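You operate a simulated robot arm through the tools that you are given. There is no shell and no other tool.

You run a simulated robot arm. Do the job below in one go: nothing can be reset, and whatever is moved stays where it is left.

JOB
Fit the grey disc to the sander and test-run it once.
Fine: disc on before the air valve opens; after the run shut the valve and bleed the line. Where these are worked on the way, their far stop is far enough and under half their travel is too little: air valve.

Only the result counts: the job must be done as asked and must still hold three seconds after the hand-in. Knocking over, shifting, dropping, spilling or breaking anything else fails it.

ROBOT AND FRAMES
A 6-joint arm with a two-finger gripper, fixed in place. Base frame: the origin is at the foot of the arm, x ahead of it, y to its left, z up. Readings come in cm, rad, newtons and seconds.
Its first joint turns from -2.897 to 2.897 rad. Payload 2.45 kg.
The tool frame sits at the grasp point between the pads (the TCP): z along the fingers, y along the line on which they close. The tips reach 2 cm beyond it. Largest opening 14 cm; the body of the gripper starts 16.8 cm behind the TCP.
Orientation is that of the tool frame in the base frame, as a unit quaternion [w, x, y, z]. With the fingers straight down and closing along the base's y, the tool's x points along the base's -x, its y along +y and its z along -z.

CONTROLS
- The arm moves only by the tool servo_tool. Its argument "plan" is a list of rows, each a list of 7 numbers: the shift along the tool's x, y, z in mm, then the turn, a rotation vector about the tool's x, y, z in degrees, then the opening, from 0 (shut) to 1 (fully open). In form: [[tx, ty, tz, wx, wy, wz, fingers], ...]. A call has 1 to 20 rows; each row is the pose to reach, as a shift and turn from the pose commanded when the call began, along the tool's axes at that moment. Each row takes 0.2 s and may step no farther than 5 cm and 0.15 rad from the row before; otherwise, or with a gripper value out of range, the whole call is refused. A pose out of reach is approached as far as the arm can. The call stops where the force on the tool passes 90 N (or 10 N more than at its start, if that is more) or the arm is blocked; 0.2 s more then pass. Each finger travels about 4.5 cm/s and halts on what it meets, pressing with about 31 N; the grip force reading is that of the motor and also rises with nothing between the fingers. The clock runs only during rows and for 0.2 s after the last one: add rows that repeat a pose to give the fingers time. It gives the time, the measured TCP pose, the force on the tool (base axes), the opening and the grip force at its end, in the units of the frame above (readings bear some noise), with the torque about the TCP (base axes, N m) and any sound that the robot's microphone picked up.
- Cameras (640 x 400 px; columns grow to the right, rows downward): "scene" is fixed at [3.68, 66.18, 145.12]; the picture's right is [-0.61, -0.79, 0.00], its down [-0.16, 0.13, -0.98] and it looks along [0.78, -0.60, -0.21] (base axes); focal length 362 px, centre (320, 200). "wrist" rides on the gripper at [7.8, 1.1, -20.9] in the tool frame; the picture's right is [-0.14, 0.99, 0.00], its down [-0.92, -0.13, -0.37] and it looks along [-0.36, -0.05, 0.93] (tool axes); focal length 280 px, centre (320, 200).
- camera(camera): a new picture of that camera. It takes no simulated time.
- probe_pixels(camera, pixels): there is no depth. For up to 12 entries [column, row, z] of the newest picture of that camera ("zoom" is the newest enlarged one), the place [x, y] in the base frame at which the ray of that pixel passes the height z, good to about 0.3 cm, but the place of the scene camera against the robot may be out by one fixed shift of up to 2.5 cm in any direction. It takes no simulated time.
- inspect(camera, box): a new picture of the part [left, top, right, bottom] of that camera's present view, enlarged. It takes no simulated time.
- job_done(): hands the job in; it is judged then, once.

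Open the gripper and draw the arm clear of the work before you hand the job in, unless the task says otherwise.

The tools are called after "Request:" as name(argument=value, ...) on one line, values as JSON. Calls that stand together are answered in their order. servo_tool: Moves the arm, as the interface text tells. Its arguments: {"type":"object","properties":{"plan":{"type":"array","items":{"type":"array","items":{"type":"number"}}}},"required":["plan"]} The other tools are called the same way: camera (camera) takes a picture; probe_pixels (camera, pixels) gives the place at which the rays of pixels pass given heights; inspect (camera, box) takes an enlarged picture of a part of a camera's view; job_done () hands the job in.

At the start:

```text
t: 0.0
eef_pos: [61.01, 0.87, 133.0]
tcp_rot: [0.001, 0.001, 1.0, 0.001]
contact_force: [0.0, 0.0, -0.2]
moment: [0.05, -0.01, -0.02]
opening: 13.96
gripper_force: 0.0
```

scene: 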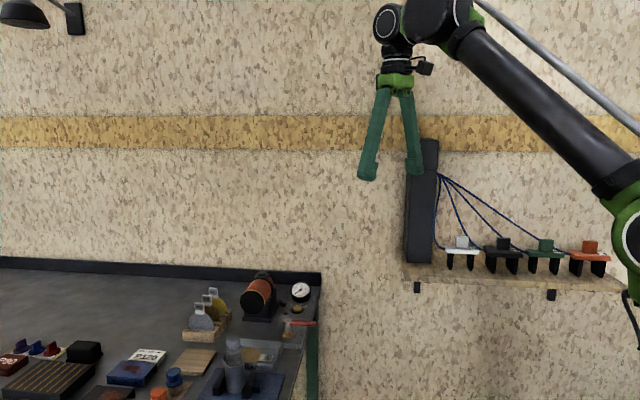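
wrist: 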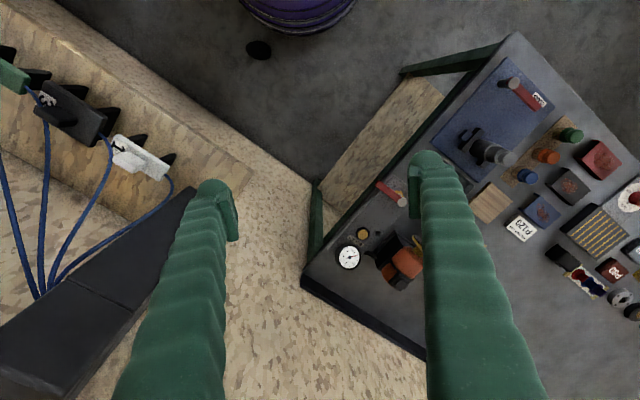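

I'll start by looking closely at both views: the bench is in the lower-left of the scene picture (around columns 0-320, rows 260-400) and the right half of the wrist picture.

Request:
inspect(camera="scene", box=[160, 250, 340, 400])

Request:
inspect(camera="wrist", box=[300, 150, 480, 290])

Request:
inspect(camera="scene", box=[0, 250, 180, 400])

Request:
inspect(camera="scene", box=[390, 130, 640, 310])

Request:
inspect(camera="wrist", box=[440, 50, 640, 330])

```text
2.67 times, centred on (250, 325) of scene
```

zoom: 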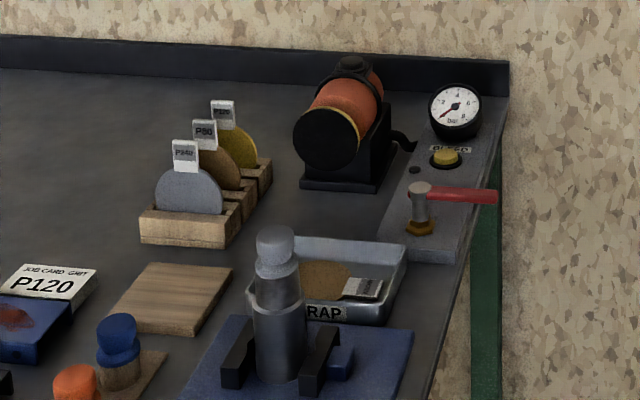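

```text
2.86 times, centred on (390, 220) of wrist
```

zoom: 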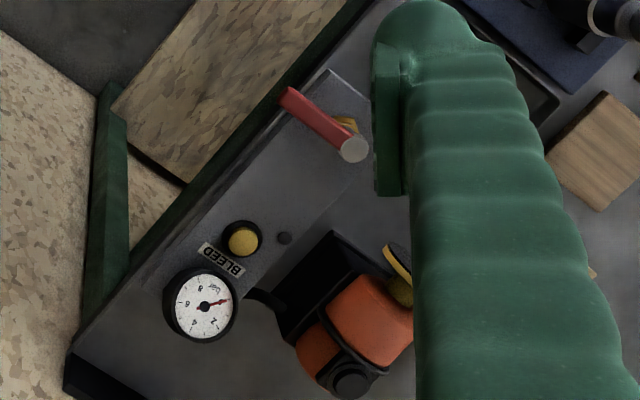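

```text
2.67 times, centred on (90, 325) of scene
```

zoom: 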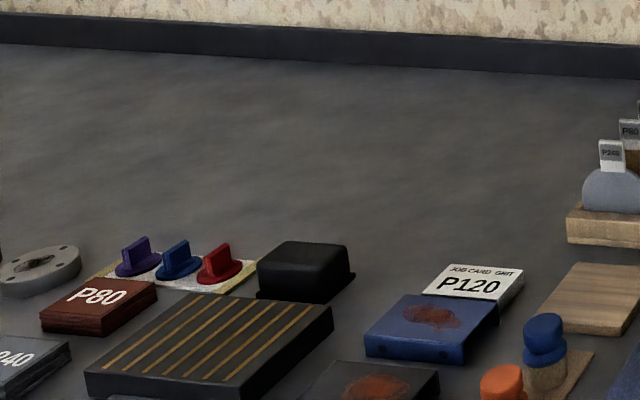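

```text
2.22 times, centred on (515, 220) of scene
```

zoom: 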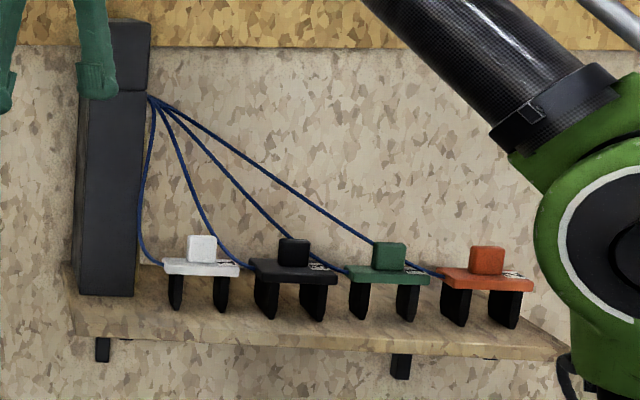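

```text
1.43 times, centred on (540, 190) of wrist
```

zoom: 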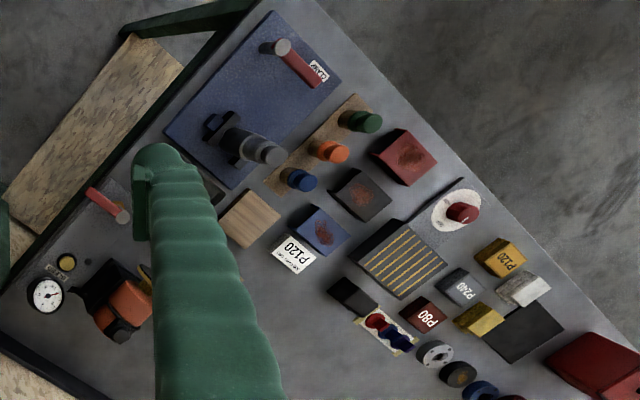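

The grey disc (labelled P240) sits in the rack near scene (201,322), the sander at (258,295), with the gauge, bleed button and red-handled valve beside it. I probe matching points in both cameras to get the bench height.

Request:
camera(camera="scene")

Request:
camera(camera="wrist")

Request:
probe_pixels(camera="scene", pixels=[[300, 291, 70], [300, 291, 80], [300, 291, 90], [300, 291, 100], [296, 309, 80], [296, 309, 90], [288, 304, 80], [288, 304, 90], [320, 272, 80], [320, 272, 90]])

Request:
probe_pixels(camera="wrist", pixels=[[348, 257, 70], [348, 257, 80], [348, 257, 90], [348, 257, 100], [362, 234, 80], [362, 234, 90], [399, 202, 80], [399, 202, 90], [302, 280, 80], [302, 280, 90]])

```text
taken
```

scene: 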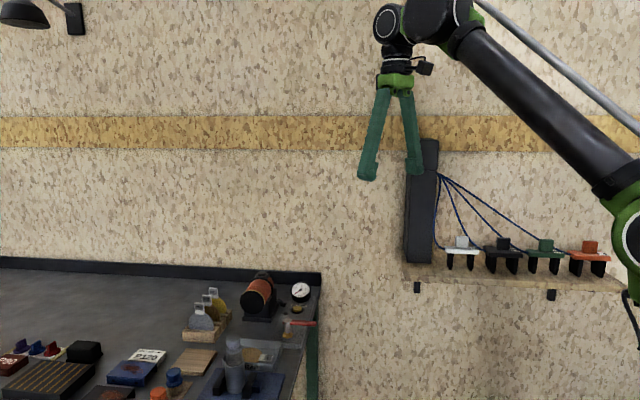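

```text
taken
```

wrist: 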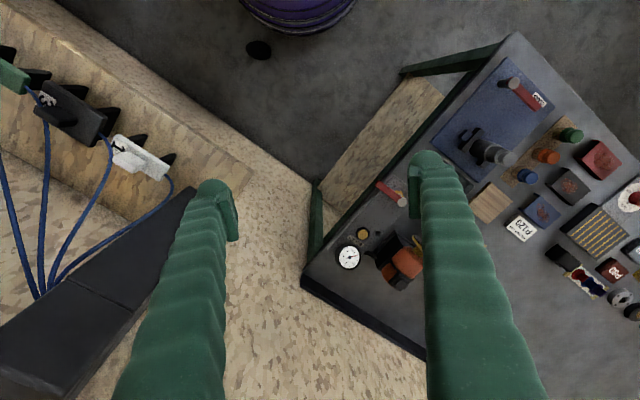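

```text
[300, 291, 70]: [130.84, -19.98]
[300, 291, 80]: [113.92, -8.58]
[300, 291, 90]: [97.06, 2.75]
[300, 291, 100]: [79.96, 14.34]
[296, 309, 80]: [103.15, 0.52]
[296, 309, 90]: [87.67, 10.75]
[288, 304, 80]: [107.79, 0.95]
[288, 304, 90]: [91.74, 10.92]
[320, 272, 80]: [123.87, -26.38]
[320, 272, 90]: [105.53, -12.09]
```

```text
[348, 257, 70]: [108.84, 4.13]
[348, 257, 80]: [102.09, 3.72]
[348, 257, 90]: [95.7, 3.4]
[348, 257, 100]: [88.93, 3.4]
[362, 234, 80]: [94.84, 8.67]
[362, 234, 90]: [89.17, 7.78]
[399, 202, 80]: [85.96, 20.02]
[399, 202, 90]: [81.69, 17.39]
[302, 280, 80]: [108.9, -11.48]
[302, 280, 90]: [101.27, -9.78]
```

The gauge lies near (96, 3) at about z 88-90, so the bench top is roughly at z 85. I move the camera to the left (base +y), staying high, to get a clear look at the rack, sander and valve.

Request:
servo_tool(plan=[[0, 30, 0, 0, 0, 0, 1], [0, 70, 0, 0, 0, 0, 1], [0, 110, 0, 0, 0, 0, 1], [0, 150, 0, 0, 0, 0, 1], [0, 190, 0, 0, 0, 0, 1], [0, 220, 0, 0, 0, 0, 1], [0, 220, 0, 0, 0, 0, 1]])

Request:
camera(camera="wrist")

Request:
camera(camera="scene")

```text
t: 1.6
eef_pos: [60.92, 22.84, 133.08]
tcp_rot: [0.001, 0.0, 1.0, 0.0]
contact_force: [0.6, 0.2, -0.2]
moment: [0.01, -0.01, 0.01]
opening: 14.0
gripper_force: 0.0
```

```text
taken
```

wrist: 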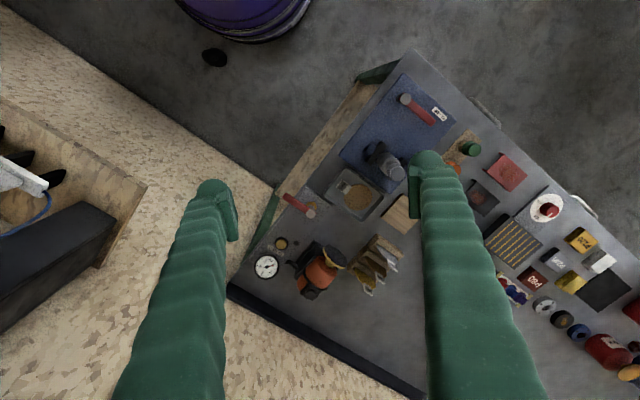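

```text
taken
```

scene: 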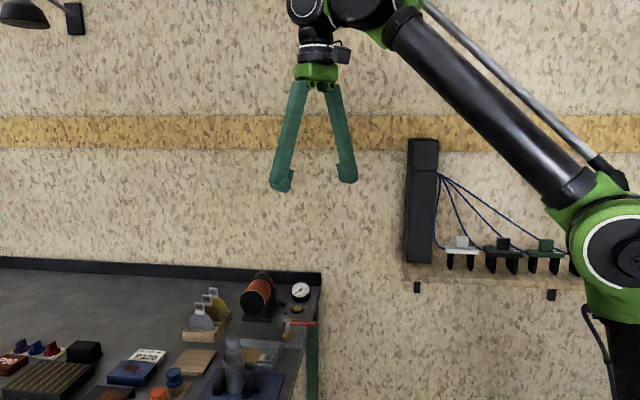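

The sander (320,270), rack (375,262), gauge (266,266) and valve (305,205) are now all between the fingers. I'll enlarge this area and the second red lever on the blue mat.

Request:
inspect(camera="wrist", box=[235, 180, 415, 310])

Request:
inspect(camera="wrist", box=[320, 70, 480, 200])

Request:
inspect(camera="scene", box=[220, 260, 330, 340])

Request:
inspect(camera="scene", box=[170, 270, 250, 350])

```text
3.08 times, centred on (325, 245) of wrist
```

zoom: 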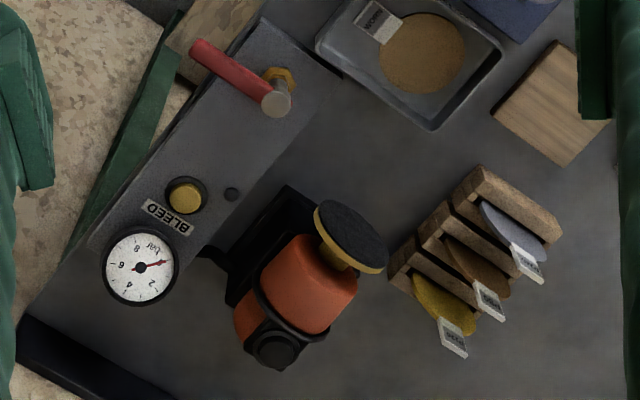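

```text
3.08 times, centred on (400, 135) of wrist
```

zoom: 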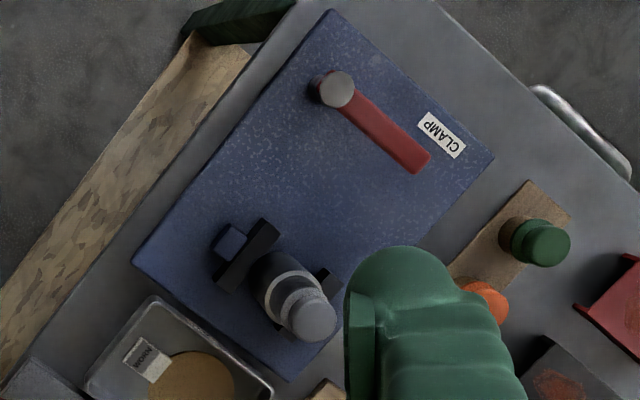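

```text
5.00 times, centred on (275, 300) of scene
```

zoom: 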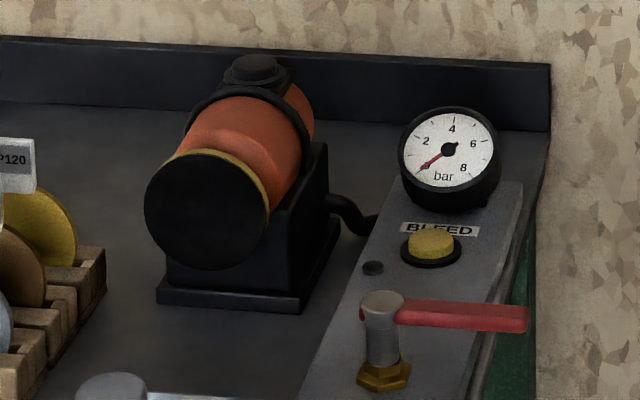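

```text
5.00 times, centred on (210, 310) of scene
```

zoom: 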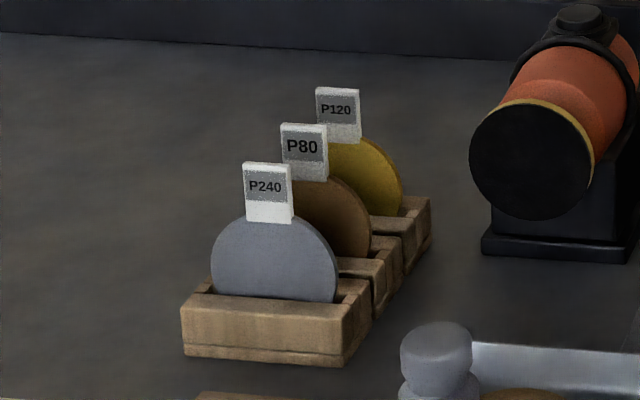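

The sander's pad faces the bench front, the rack holds grey (P240), brown (P80) and gold (P120), and a black knob sits on top of the sander. I move closer above this area for better views, still well above everything.

Request:
servo_tool(plan=[[-24, -9, 22, 0, 0, 0, 1], [-48, -18, 45, 0, 0, 0, 1], [-72, -27, 67, 0, 0, 0, 1], [-96, -36, 90, 0, 0, 0, 1], [-120, -45, 112, 0, 0, 0, 1], [-144, -54, 135, 0, 0, 0, 1], [-168, -62, 157, 0, 0, 0, 1], [-190, -70, 180, 0, 0, 0, 1], [-190, -70, 180, 0, 0, 0, 1]])

Request:
camera(camera="wrist")

Request:
camera(camera="scene")

```text
t: 3.6
eef_pos: [79.84, 15.86, 114.78]
tcp_rot: [0.001, 0.0, 1.0, 0.0]
contact_force: [0.3, 0.7, -0.1]
moment: [0.0, -0.04, 0.02]
opening: 13.99
gripper_force: 0.1
```

```text
taken
```

wrist: 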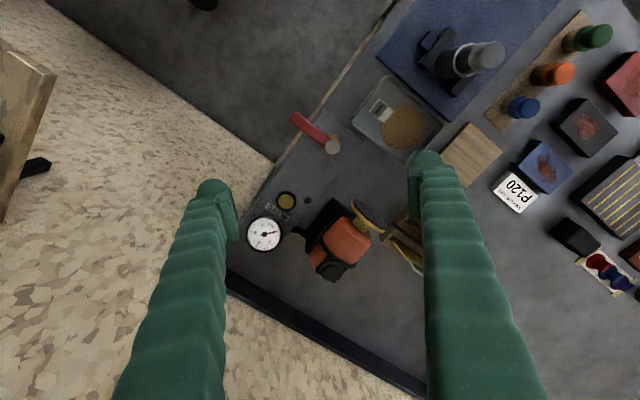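

```text
taken
```

scene: 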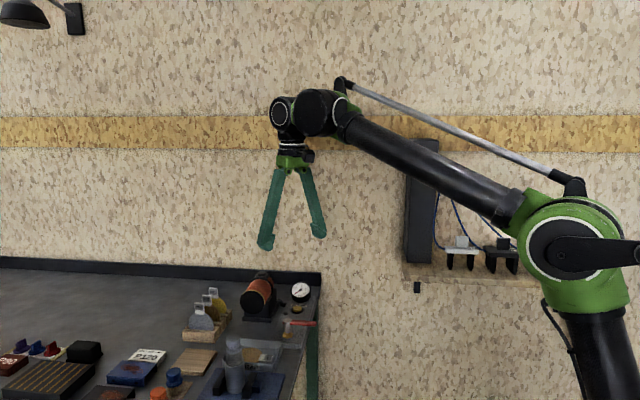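

Request:
inspect(camera="wrist", box=[240, 180, 420, 292])

Request:
inspect(camera="wrist", box=[270, 100, 350, 150])

```text
3.56 times, centred on (330, 236) of wrist
```

zoom: 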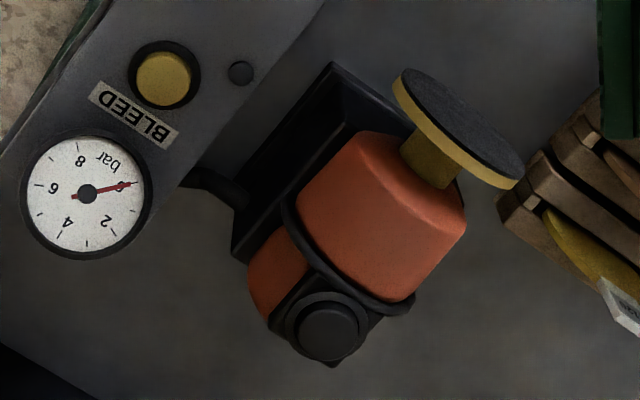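

```text
8.00 times, centred on (310, 125) of wrist
```

zoom: 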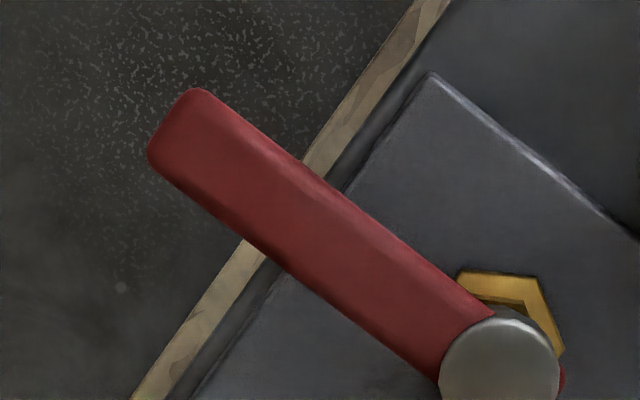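

The gauge reads 0 and the lever currently points off the right bench edge; the sander has a black button on top at wrist (332,272). I probe several features in both pictures to build up the geometry.

Request:
probe_pixels(camera="scene", pixels=[[199.6, 308, 95], [199.6, 308, 97], [213.6, 292.5, 97], [200, 330, 90], [256, 300, 92], [300.6, 290, 91.6], [200, 342, 86], [320, 272, 86]])

Request:
probe_pixels(camera="wrist", pixels=[[369.4, 214.9, 97], [332, 272, 97], [332, 272, 100], [286, 201, 88], [286, 201, 90], [332, 146, 92], [298, 118, 92], [298, 118, 90], [263, 234, 91], [228, 275, 86], [425, 392, 86], [412, 0, 86]])

```text
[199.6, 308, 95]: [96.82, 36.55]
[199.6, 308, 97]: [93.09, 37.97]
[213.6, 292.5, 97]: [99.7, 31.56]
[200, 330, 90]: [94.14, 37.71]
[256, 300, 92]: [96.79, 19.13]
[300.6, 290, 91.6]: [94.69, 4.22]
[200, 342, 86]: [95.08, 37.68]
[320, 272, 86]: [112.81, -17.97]
```

```text
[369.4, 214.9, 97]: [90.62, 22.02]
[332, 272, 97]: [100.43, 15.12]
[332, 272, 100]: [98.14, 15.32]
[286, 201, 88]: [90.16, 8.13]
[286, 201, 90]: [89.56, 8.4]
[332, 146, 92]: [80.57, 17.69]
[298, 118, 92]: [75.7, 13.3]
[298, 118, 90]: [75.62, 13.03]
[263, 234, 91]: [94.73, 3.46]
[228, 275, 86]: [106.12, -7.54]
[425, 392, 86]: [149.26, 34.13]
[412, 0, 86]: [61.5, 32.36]
```

The bench axes run at 45° to the base: the wall direction n ≈ (0.71,-0.71), along-bench a ≈ (0.71,0.71); grey tab is near (96,36.5,95) and pad near (90.6,22). I turn the tool 45° so it closes along n, and shift a little to see the rack and pad edge-on.

Request:
servo_tool(plan=[[-3, 10, 0, 0, 0, -7.5, 1], [-6, 20, 0, 0, 0, -15, 1], [-10, 30, 0, 0, 0, -22.5, 1], [-13, 40, 0, 0, 0, -30, 1], [-16, 50, 0, 0, 0, -37.5, 1], [-20, 60, 0, 0, 0, -45, 1], [-20, 60, 0, 0, 0, -45, 1]])

Request:
camera(camera="wrist")

Request:
camera(camera="scene")

```text
t: 5.2
eef_pos: [82.06, 21.86, 114.81]
tcp_rot: [0.001, -0.384, 0.924, 0.001]
contact_force: [-0.2, -0.1, -0.2]
moment: [-0.02, -0.01, 0.0]
opening: 14.01
gripper_force: 0.0
```

```text
taken
```

wrist: 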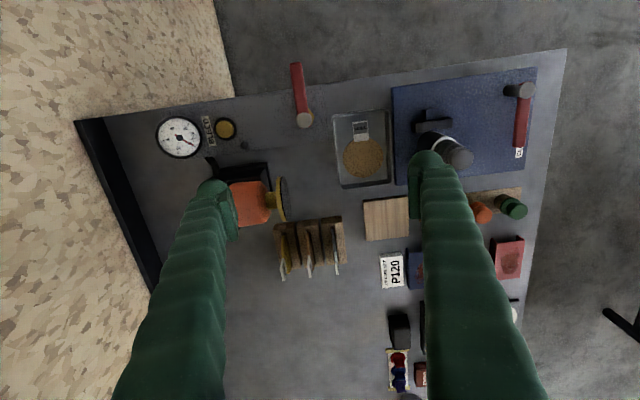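

```text
taken
```

scene: 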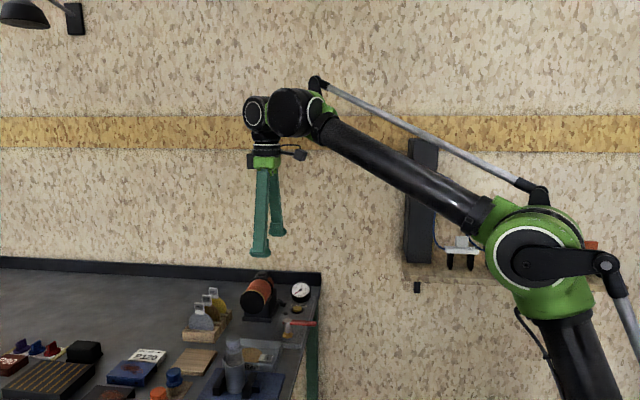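

The bench axes now line up with the picture (rack at (310,245), pad edge at (283,197)). I'll enlarge these for measurement.

Request:
inspect(camera="wrist", box=[230, 170, 374, 290])

Request:
inspect(camera="wrist", box=[150, 50, 350, 175])

```text
3.33 times, centred on (302, 230) of wrist
```

zoom: 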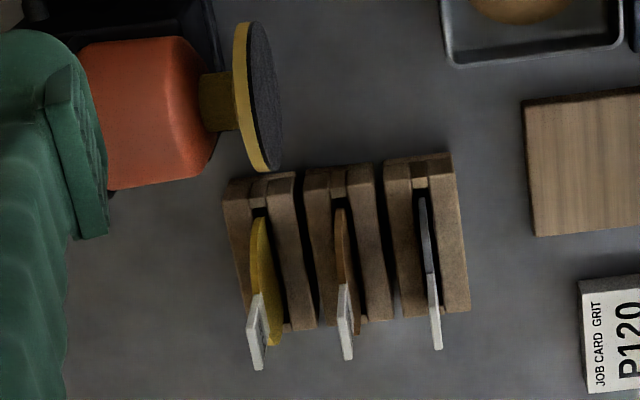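

```text
3.20 times, centred on (250, 112) of wrist
```

zoom: 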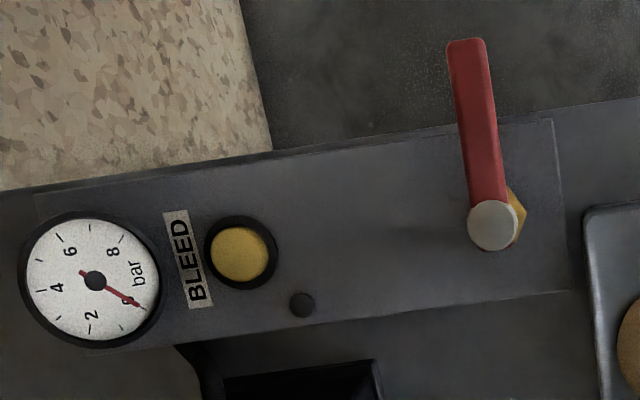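

The rack tabs are about 4 cm apart; the grey tab is the rightmost in the picture (zoom (434,310)). Because the rack is near the reach limit, I tilt the tool 20° outward along a and move toward above the grey disc, staying high.

Request:
servo_tool(plan=[[-28, 0, 8, 0, -4, 0, 1], [-57, 0, 17, 0, -8, 0, 1], [-85, 0, 26, 0, -12, 0, 1], [-113, 0, 34, 0, -16, 0, 1], [-142, 0, 42, 0, -20, 0, 1], [-170, 0, 50, 0, -20, 0, 1], [-170, 0, 50, 0, -20, 0, 1]])

Request:
camera(camera="wrist")

Request:
camera(camera="scene")

```text
t: 6.8
eef_pos: [94.1, 33.82, 110.05]
tcp_rot: [0.161, -0.377, 0.91, 0.067]
contact_force: [-0.7, -0.2, 0.2]
moment: [0.01, 0.0, -0.03]
opening: 13.99
gripper_force: 0.0
```

```text
taken
```

wrist: 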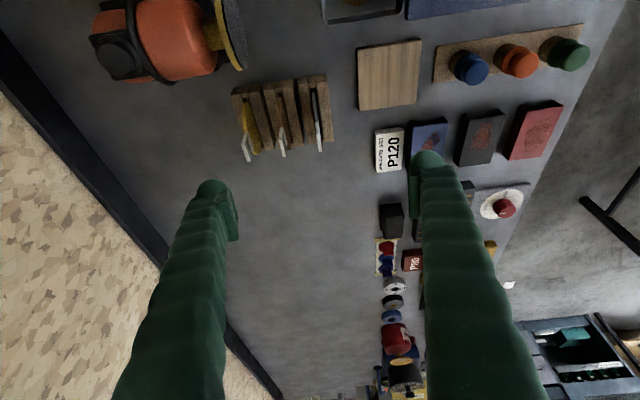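

```text
taken
```

scene: 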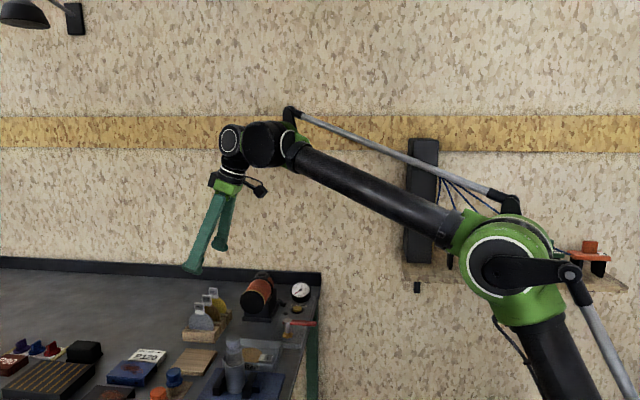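

The arm reaches this tilted pose without trouble. I enlarge the rack (around (285,120)) and sander pad (230,35) in this new view.

Request:
inspect(camera="wrist", box=[225, 70, 345, 165])

Request:
inspect(camera="wrist", box=[80, 0, 260, 110])

```text
4.21 times, centred on (285, 118) of wrist
```

zoom: 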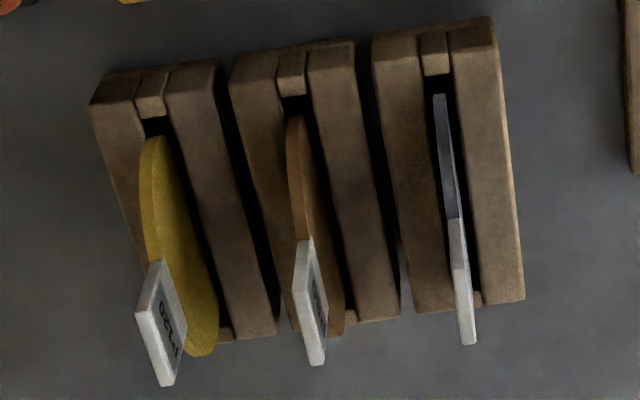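

```text
3.56 times, centred on (170, 55) of wrist
```

zoom: 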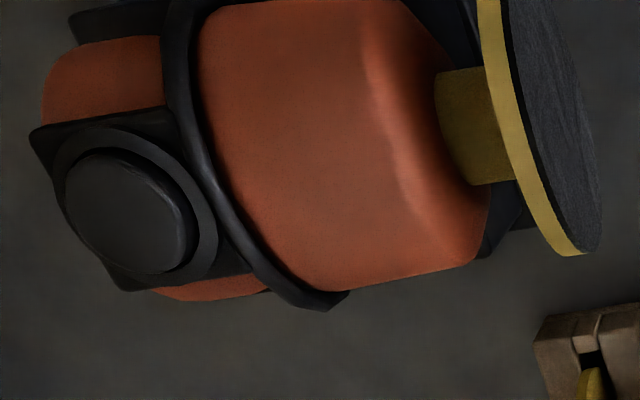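

Triangulating the two views gives the grey tab centre at a≈93.5, n≈42.4, with disc top near z 92.8 and tab top near z 96.5. Before picking it, I back off along −a to view the sander pad and button from the same tilt.

Request:
servo_tool(plan=[[38, -10, -14, 0, 0, 0, 1], [76, -21, -28, 0, 0, 0, 1], [115, -32, -42, 0, 0, 0, 1], [153, -43, -56, 0, 0, 0, 1], [191, -53, -70, 0, 0, 0, 1], [230, -64, -84, 0, 0, 0, 1], [230, -64, -84, 0, 0, 0, 1]])

Request:
camera(camera="wrist")

Request:
inspect(camera="wrist", box=[230, 130, 390, 230])

Request:
camera(camera="scene")

```text
t: 8.4
eef_pos: [81.23, 12.07, 109.83]
tcp_rot: [0.161, -0.377, 0.91, 0.067]
contact_force: [-0.1, -0.1, -0.2]
moment: [0.02, -0.02, 0.01]
opening: 13.99
gripper_force: 0.1
```

```text
taken
```

wrist: 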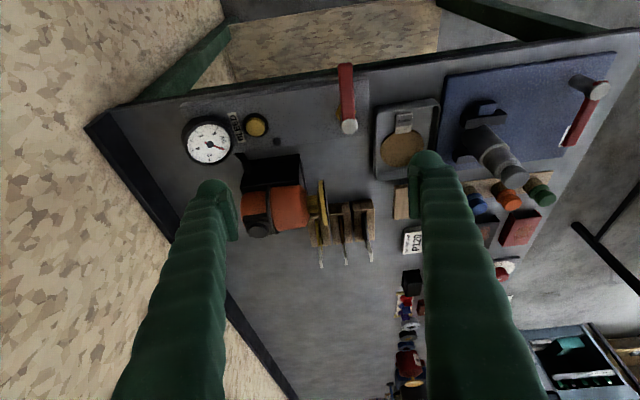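

```text
4.00 times, centred on (310, 180) of wrist
```

zoom: 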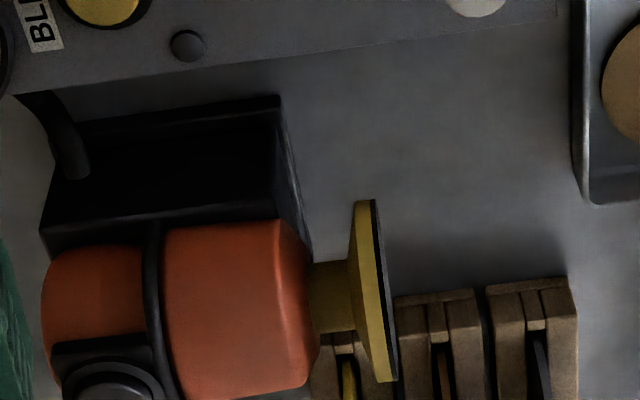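

```text
taken
```

scene: 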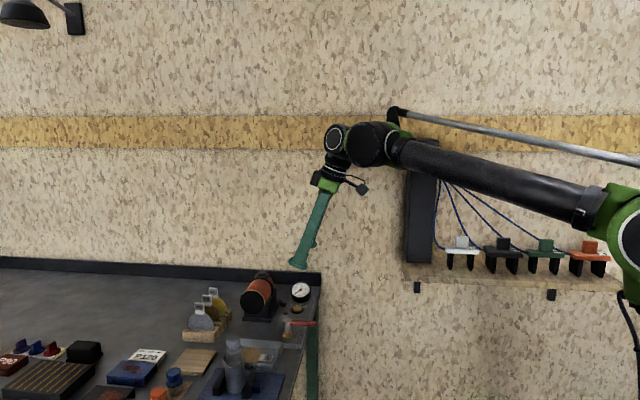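

The pad's centre comes out at a≈80.4, z≈94.5 with radius ≈3.5 and velcro face at n≈49.05. Now I go above the grey tab with the fingers pre-closed to about 2.4 cm so they fit between neighbouring tabs.

Request:
servo_tool(plan=[[-37, 9, 13.5, 0, 0, 0, 0.6], [-74, 18, 27, 0, 0, 0, 0.17], [-111, 27, 40, 0, 0, 0, 0.17], [-148, 37, 54, 0, 0, 0, 0.17], [-185, 46, 67, 0, 0, 0, 0.17], [-222, 55, 81, 0, 0, 0, 0.17], [-258.4, 64, 94, 0, 0, 0, 0.17], [-247, 64, 126, 0, 0, 0, 0.17], [-236, 64, 156, 0, 0, 0, 0.17], [-236, 64, 156, 0, 0, 0, 0.17]])

Request:
camera(camera="wrist")

Request:
inspect(camera="wrist", box=[220, 90, 380, 190])

Request:
inspect(camera="scene", box=[150, 230, 270, 350])

```text
t: 10.6
eef_pos: [95.98, 36.06, 103.53]
tcp_rot: [0.162, -0.376, 0.91, 0.067]
contact_force: [-0.7, 0.7, -0.1]
moment: [0.0, 0.04, 0.01]
opening: 2.39
gripper_force: 0.0
```

```text
taken
```

wrist: 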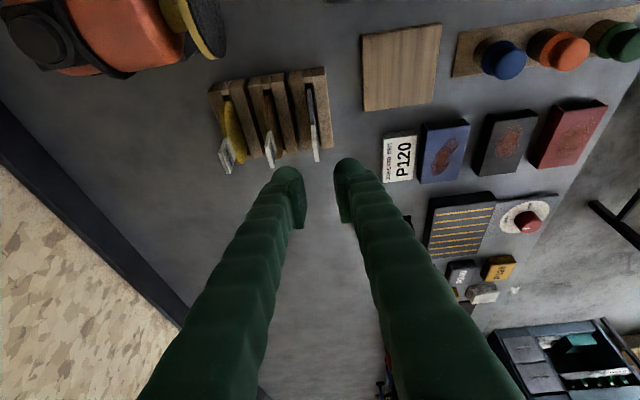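

```text
4.00 times, centred on (300, 140) of wrist
```

zoom: 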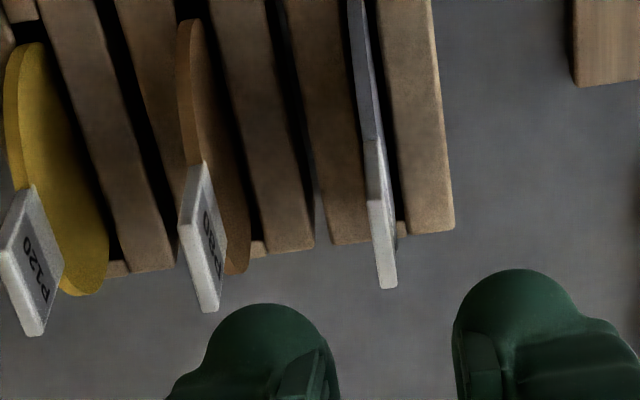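

```text
3.33 times, centred on (210, 290) of scene
```

zoom: 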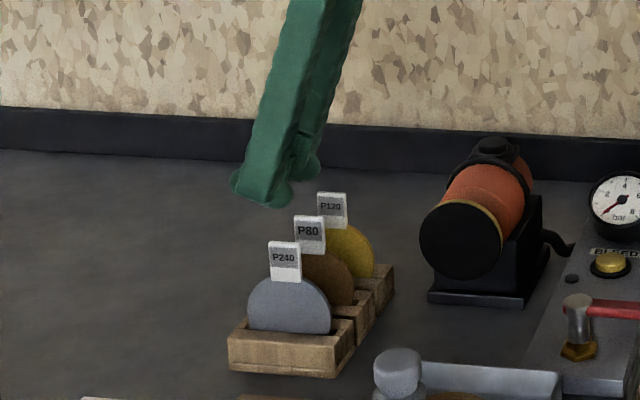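

The tab's top edge sits at zoom (381,245) versus the expected (386,235) for a straight-down approach, so I need about +0.3 cm in a and +0.13 cm in n. I align and go down to just above the tab, then check.

Request:
servo_tool(plan=[[-2.8, -1.3, 1, 0, 0, 0, 0.17], [3, -1.3, 16, 0, 0, 0, 0.17], [8, -1.3, 29, 0, 0, 0, 0.17], [11, -1.3, 38.9, 0, 0, 0, 0.17], [11, -1.3, 38.9, 0, 0, 0, 0.17]])

Request:
camera(camera="wrist")

Request:
inspect(camera="wrist", box=[240, 130, 400, 230])

Request:
inspect(camera="scene", box=[160, 260, 260, 350])

```text
t: 11.8
eef_pos: [96.38, 36.18, 99.43]
tcp_rot: [0.161, -0.377, 0.91, 0.067]
contact_force: [-0.8, 1.2, 0.3]
moment: [-0.03, 0.02, -0.03]
opening: 2.37
gripper_force: 0.1
```

```text
taken
```

wrist: 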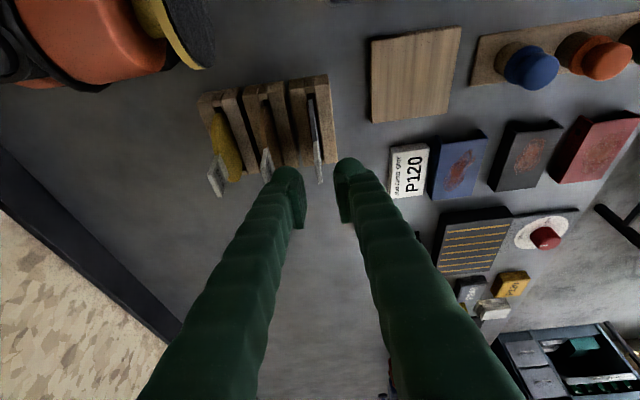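

```text
4.00 times, centred on (320, 180) of wrist
```

zoom: 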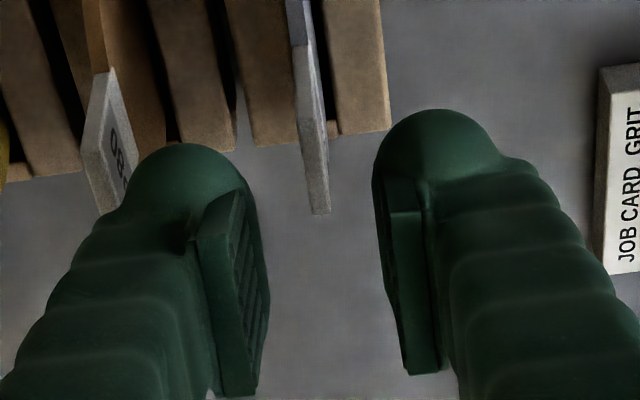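

```text
4.44 times, centred on (210, 305) of scene
```

zoom: 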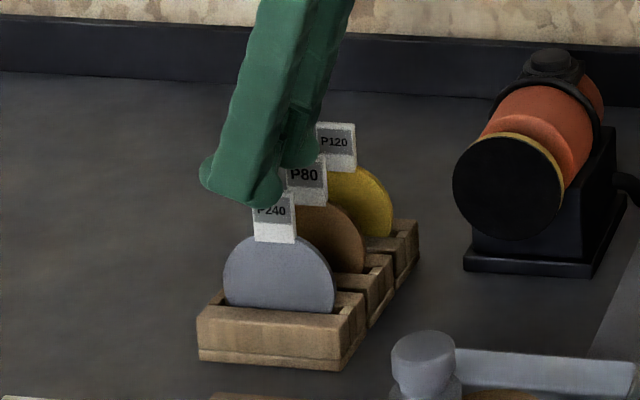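

The tab is centred between the fingers (zoom (316,173) vs expected (314,173)). I narrow the opening to about 1.3 cm for clearance from the P80 tab, descend 3.1 cm slowly, then look before closing.

Request:
servo_tool(plan=[[0, 0, 0, 0, 0, 0, 0.1], [0, 0, 0, 0, 0, 0, 0.1], [2, 0, 5.5, 0, 0, 0, 0.1], [4, 0, 11, 0, 0, 0, 0.1], [6, 0, 17, 0, 0, 0, 0.1], [8, 0, 23, 0, 0, 0, 0.1], [10.6, 0, 29.1, 0, 0, 0, 0.1], [10.6, 0, 29.1, 0, 0, 0, 0.1]])

Request:
camera(camera="wrist")

Request:
inspect(camera="wrist", box=[240, 130, 400, 230])

Request:
inspect(camera="scene", box=[160, 260, 260, 350])

```text
t: 13.6
eef_pos: [96.59, 36.14, 96.29]
tcp_rot: [0.162, -0.377, 0.91, 0.067]
contact_force: [-0.6, -0.8, 0.0]
moment: [0.02, -0.01, 0.01]
opening: 1.41
gripper_force: 0.0
```

```text
taken
```

wrist: 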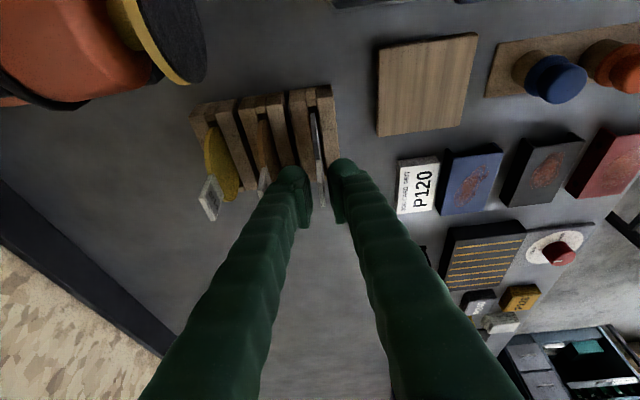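

```text
4.00 times, centred on (320, 180) of wrist
```

zoom: 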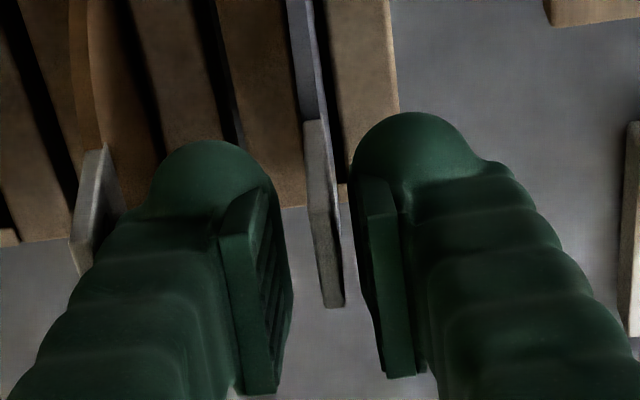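

```text
4.44 times, centred on (210, 305) of scene
```

zoom: 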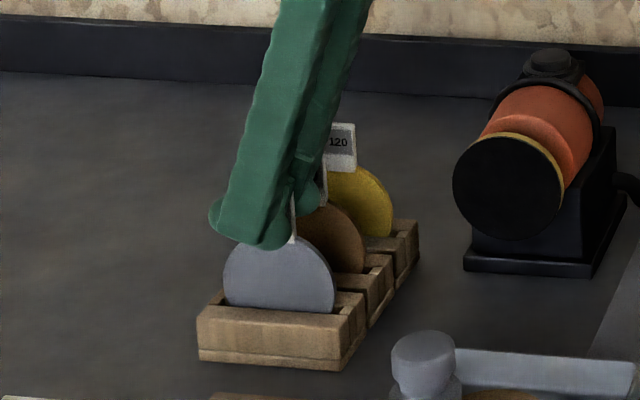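

The tab is between the pads with the tips just above the disc's top edge. I close the fingers on the tab.

Request:
servo_tool(plan=[[0, 0, 0, 0, 0, 0, 0.05], [0, 0, 0, 0, 0, 0, 0.0], [0, 0, 0, 0, 0, 0, 0.0], [0, 0, 0, 0, 0, 0, 0.0], [0, 0, 0, 0, 0, 0, 0.0]])

Request:
inspect(camera="wrist", box=[240, 130, 400, 230])

Request:
inspect(camera="scene", box=[160, 260, 260, 350])

```text
t: 14.8
eef_pos: [96.55, 36.13, 96.33]
tcp_rot: [0.161, -0.377, 0.91, 0.067]
contact_force: [-0.4, 0.1, 0.3]
moment: [-0.03, 0.02, -0.04]
opening: 0.61
gripper_force: 30.9
```

```text
4.00 times, centred on (320, 180) of wrist
```

zoom: 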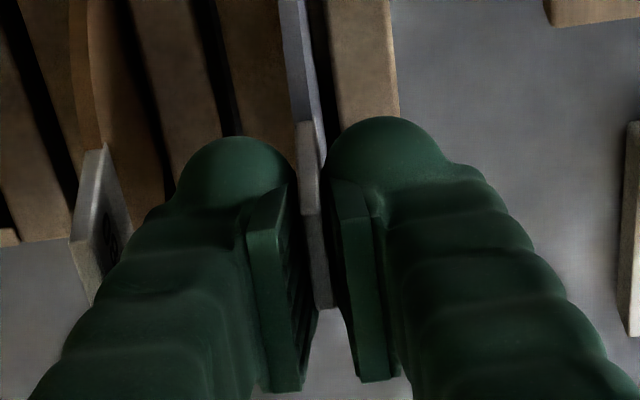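

```text
4.44 times, centred on (210, 305) of scene
```

zoom: 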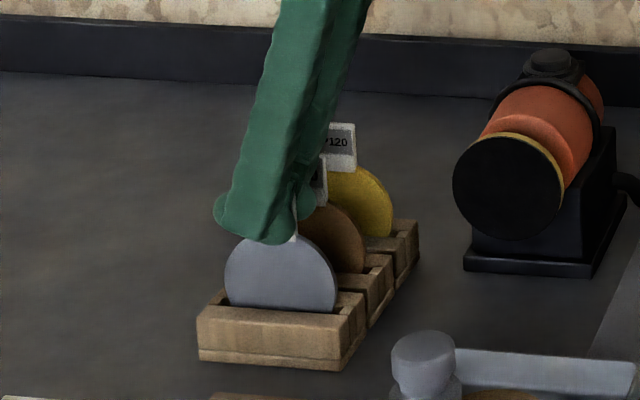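

The tab is gripped (opening 0.61 cm, 31 N). I lift the disc straight up 8 cm out of the rack and check.

Request:
servo_tool(plan=[[-3.4, 0, -9.4, 0, 0, 0, 0], [-8.5, 0, -23.5, 0, 0, 0, 0], [-15.4, 0, -42.3, 0, 0, 0, 0], [-22.2, 0, -61, 0, 0, 0, 0], [-27.4, 0, -75.2, 0, 0, 0, 0], [-27.4, 0, -75.2, 0, 0, 0, 0]])

Request:
camera(camera="wrist")

Request:
inspect(camera="scene", box=[150, 230, 290, 350])

Request:
inspect(camera="wrist", box=[230, 100, 410, 212])

```text
t: 16.2
eef_pos: [96.63, 36.22, 104.32]
tcp_rot: [0.162, -0.377, 0.91, 0.067]
contact_force: [0.5, -0.1, -0.6]
moment: [-0.01, 0.01, -0.01]
opening: 0.59
gripper_force: 30.6
```

```text
taken
```

wrist: 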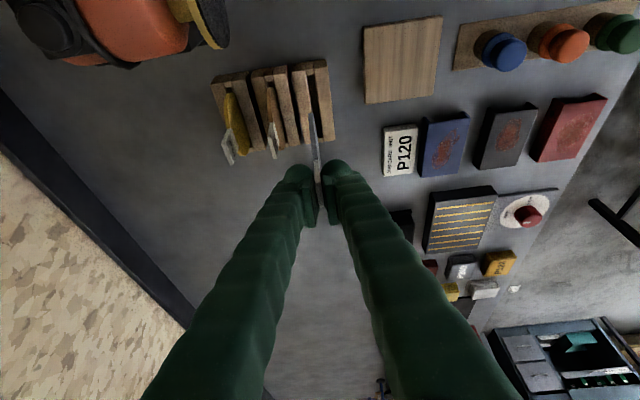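

```text
3.33 times, centred on (220, 290) of scene
```

zoom: 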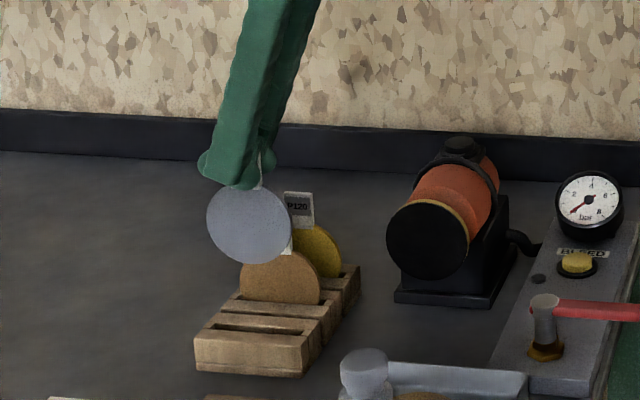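

```text
3.56 times, centred on (320, 156) of wrist
```

zoom: 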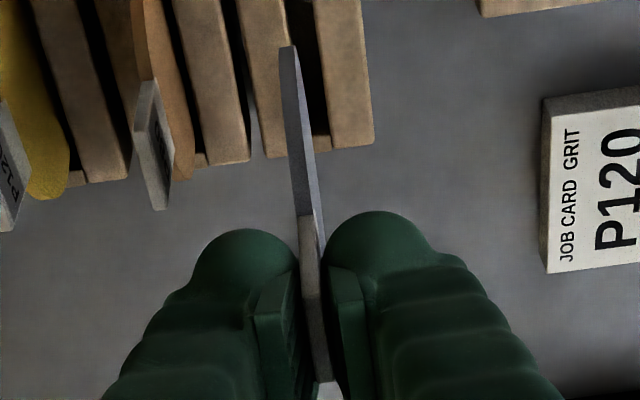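

The disc hangs vertical with its centre about 6.75 cm below the TCP; relative to it the pad centre is at Δa≈−13.1, Δz≈−3.7 by both cameras. I carry it sideways in front of the pad, leaving a gap of about 3.5 cm, and check alignment.

Request:
servo_tool(plan=[[15, 0, -5.5, 0, 0, 0, 0], [40, 0, -14.5, 0, 0, 0, 0], [65, 0, -23.6, 0, 0, 0, 0], [90, 0, -32.7, 0, 0, 0, 0], [110, 0, -40, 0, 0, 0, 0], [123.1, 0, -44.8, 0, 0, 0, 0], [126, -5, -37, 0, 0, 0, 0], [130, -14, -24, 0, 0, 0, 0], [135.4, -25, -11, 0, 0, 0, 0], [135.4, -25, -11, 0, 0, 0, 0]])

Request:
camera(camera="wrist")

Request:
inspect(camera="scene", box=[210, 260, 306, 320])

Request:
inspect(camera="wrist", box=[180, 100, 420, 250])

```text
t: 18.4
eef_pos: [89.02, 25.09, 100.58]
tcp_rot: [0.161, -0.377, 0.91, 0.067]
contact_force: [-0.1, -0.1, -0.7]
moment: [-0.01, 0.0, 0.01]
opening: 0.61
gripper_force: 32.0
```

```text
taken
```

wrist: 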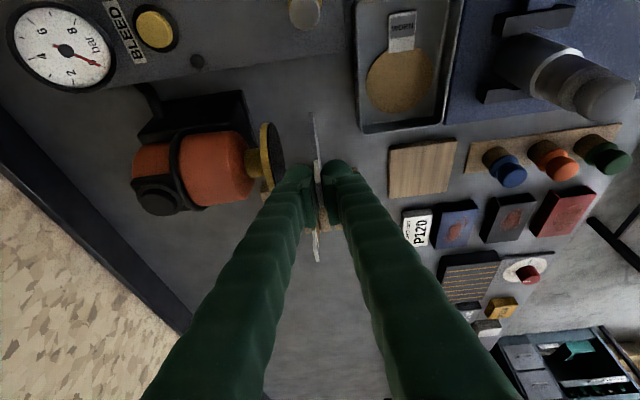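

```text
6.67 times, centred on (258, 290) of scene
```

zoom: 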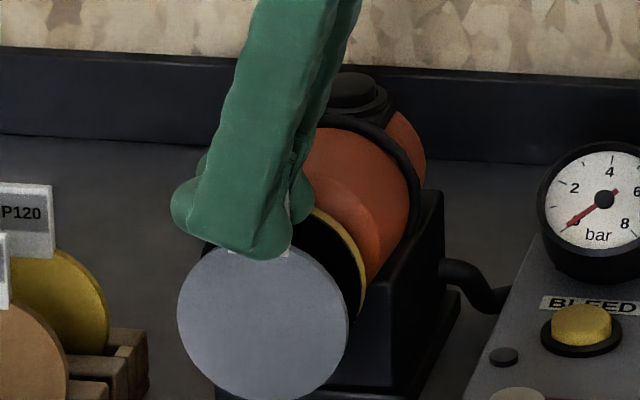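

```text
2.67 times, centred on (300, 175) of wrist
```

zoom: 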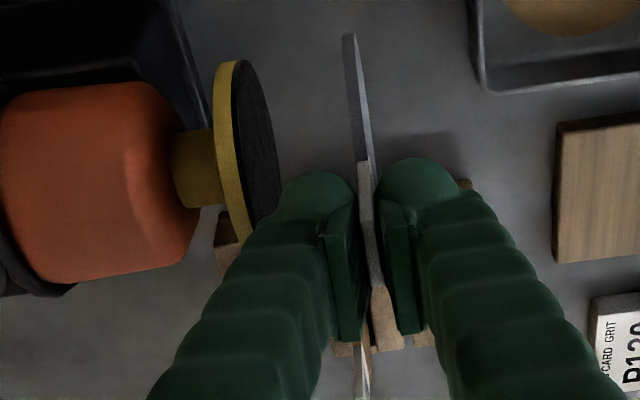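

Both cameras show the disc about 0.4 cm too far toward −a and 0.1 cm high compared with the pad (scene disc centre ≈(249.2,308.5) vs expected (247.6,309.2)). I correct that and advance 3.0 cm toward the pad, leaving roughly 0.5 cm.

Request:
servo_tool(plan=[[-3.4, 0, 2.3, 0, 0, 0, 0], [-3.4, -6, 2.3, 0, 0, 0, 0], [-3.4, -13, 2.3, 0, 0, 0, 0], [-3.4, -20, 2.3, 0, 0, 0, 0], [-3.4, -26, 2.3, 0, 0, 0, 0], [-3.4, -30, 2.3, 0, 0, 0, 0], [-3.4, -30, 2.3, 0, 0, 0, 0]])

Request:
camera(camera="wrist")

Request:
inspect(camera="scene", box=[210, 260, 306, 320])

Request:
inspect(camera="wrist", box=[220, 90, 380, 190])

```text
t: 20.0
eef_pos: [91.41, 23.17, 100.47]
tcp_rot: [0.161, -0.377, 0.91, 0.067]
contact_force: [0.5, 0.1, 0.4]
moment: [0.0, -0.02, -0.03]
opening: 0.6
gripper_force: 30.4
```

```text
taken
```

wrist: 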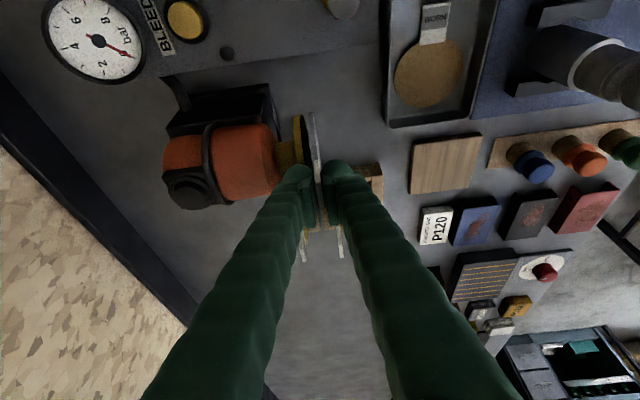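

```text
6.67 times, centred on (258, 290) of scene
```

zoom: 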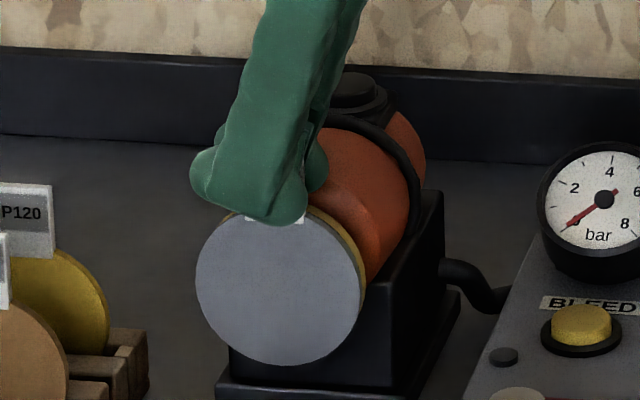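

```text
4.00 times, centred on (300, 140) of wrist
```

zoom: 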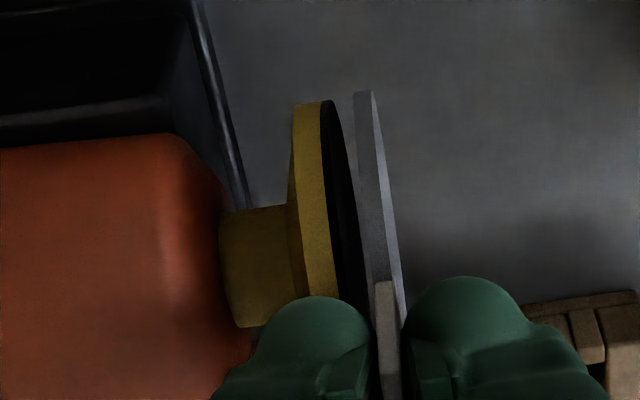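

The disc is now roughly 0.5 cm from the pad and about 0.2 cm high and 0.2 cm short in a. I make that small correction and then advance to light contact.

Request:
servo_tool(plan=[[-1.2, 0, 2.6, 0, 0, 0, 0], [-1.2, -2, 2.6, 0, 0, 0, 0], [-1.2, -4, 2.6, 0, 0, 0, 0], [-1.2, -5.5, 2.6, 0, 0, 0, 0], [-1.2, -5.5, 2.6, 0, 0, 0, 0]])

Request:
inspect(camera="scene", box=[210, 260, 306, 320])

Request:
inspect(camera="wrist", box=[220, 90, 380, 190])

```text
t: 21.2
eef_pos: [92.01, 22.98, 100.24]
tcp_rot: [0.161, -0.377, 0.91, 0.067]
contact_force: [0.5, -0.2, 0.0]
moment: [-0.01, 0.0, -0.01]
opening: 0.61
gripper_force: 30.7
```

```text
6.67 times, centred on (258, 290) of scene
```

zoom: 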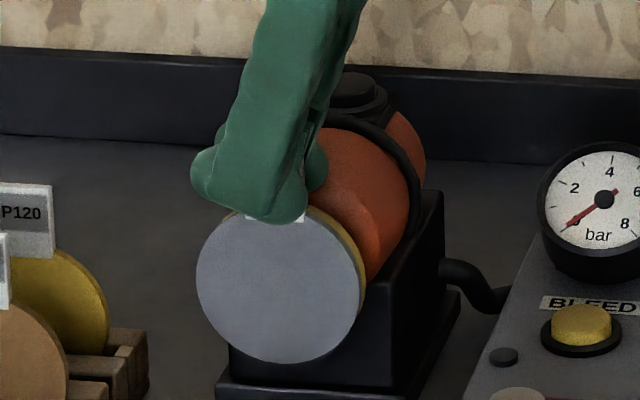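

```text
4.00 times, centred on (300, 140) of wrist
```

zoom: 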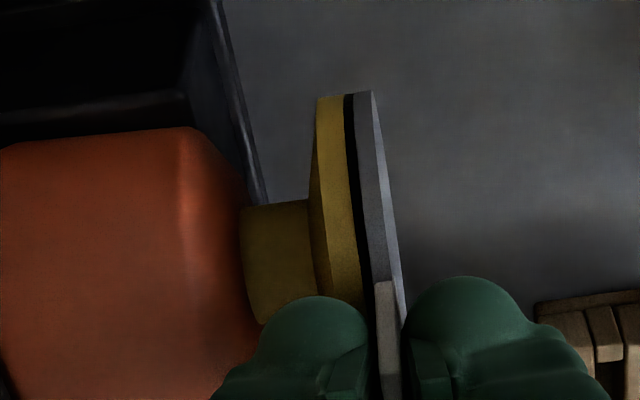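

The disc and pad ends line up in the wrist zoom (rows 91 and 95) and the gap is almost gone, with no force yet. I press further in small steps.

Request:
servo_tool(plan=[[0, -1.5, 0, 0, 0, 0, 0], [0, -3, 0, 0, 0, 0, 0], [0, -3, 0, 0, 0, 0, 0]])

Request:
inspect(camera="wrist", box=[220, 90, 380, 190])

```text
t: 22.0
eef_pos: [92.0, 22.99, 100.29]
tcp_rot: [0.16, -0.378, 0.91, 0.067]
contact_force: [-16.7, 4.9, -7.8]
moment: [-0.02, 0.39, -0.05]
opening: 0.58
gripper_force: 30.4
```

```text
4.00 times, centred on (300, 140) of wrist
```

zoom: 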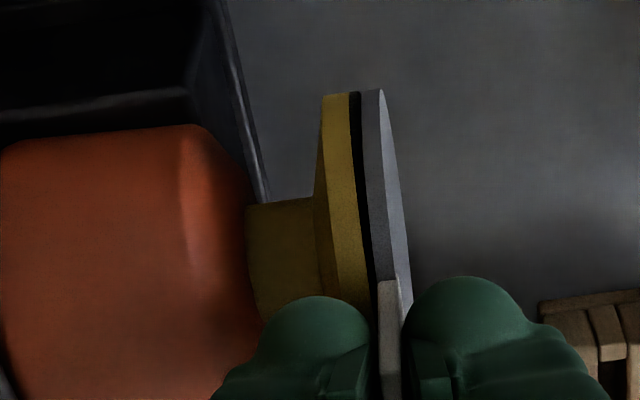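

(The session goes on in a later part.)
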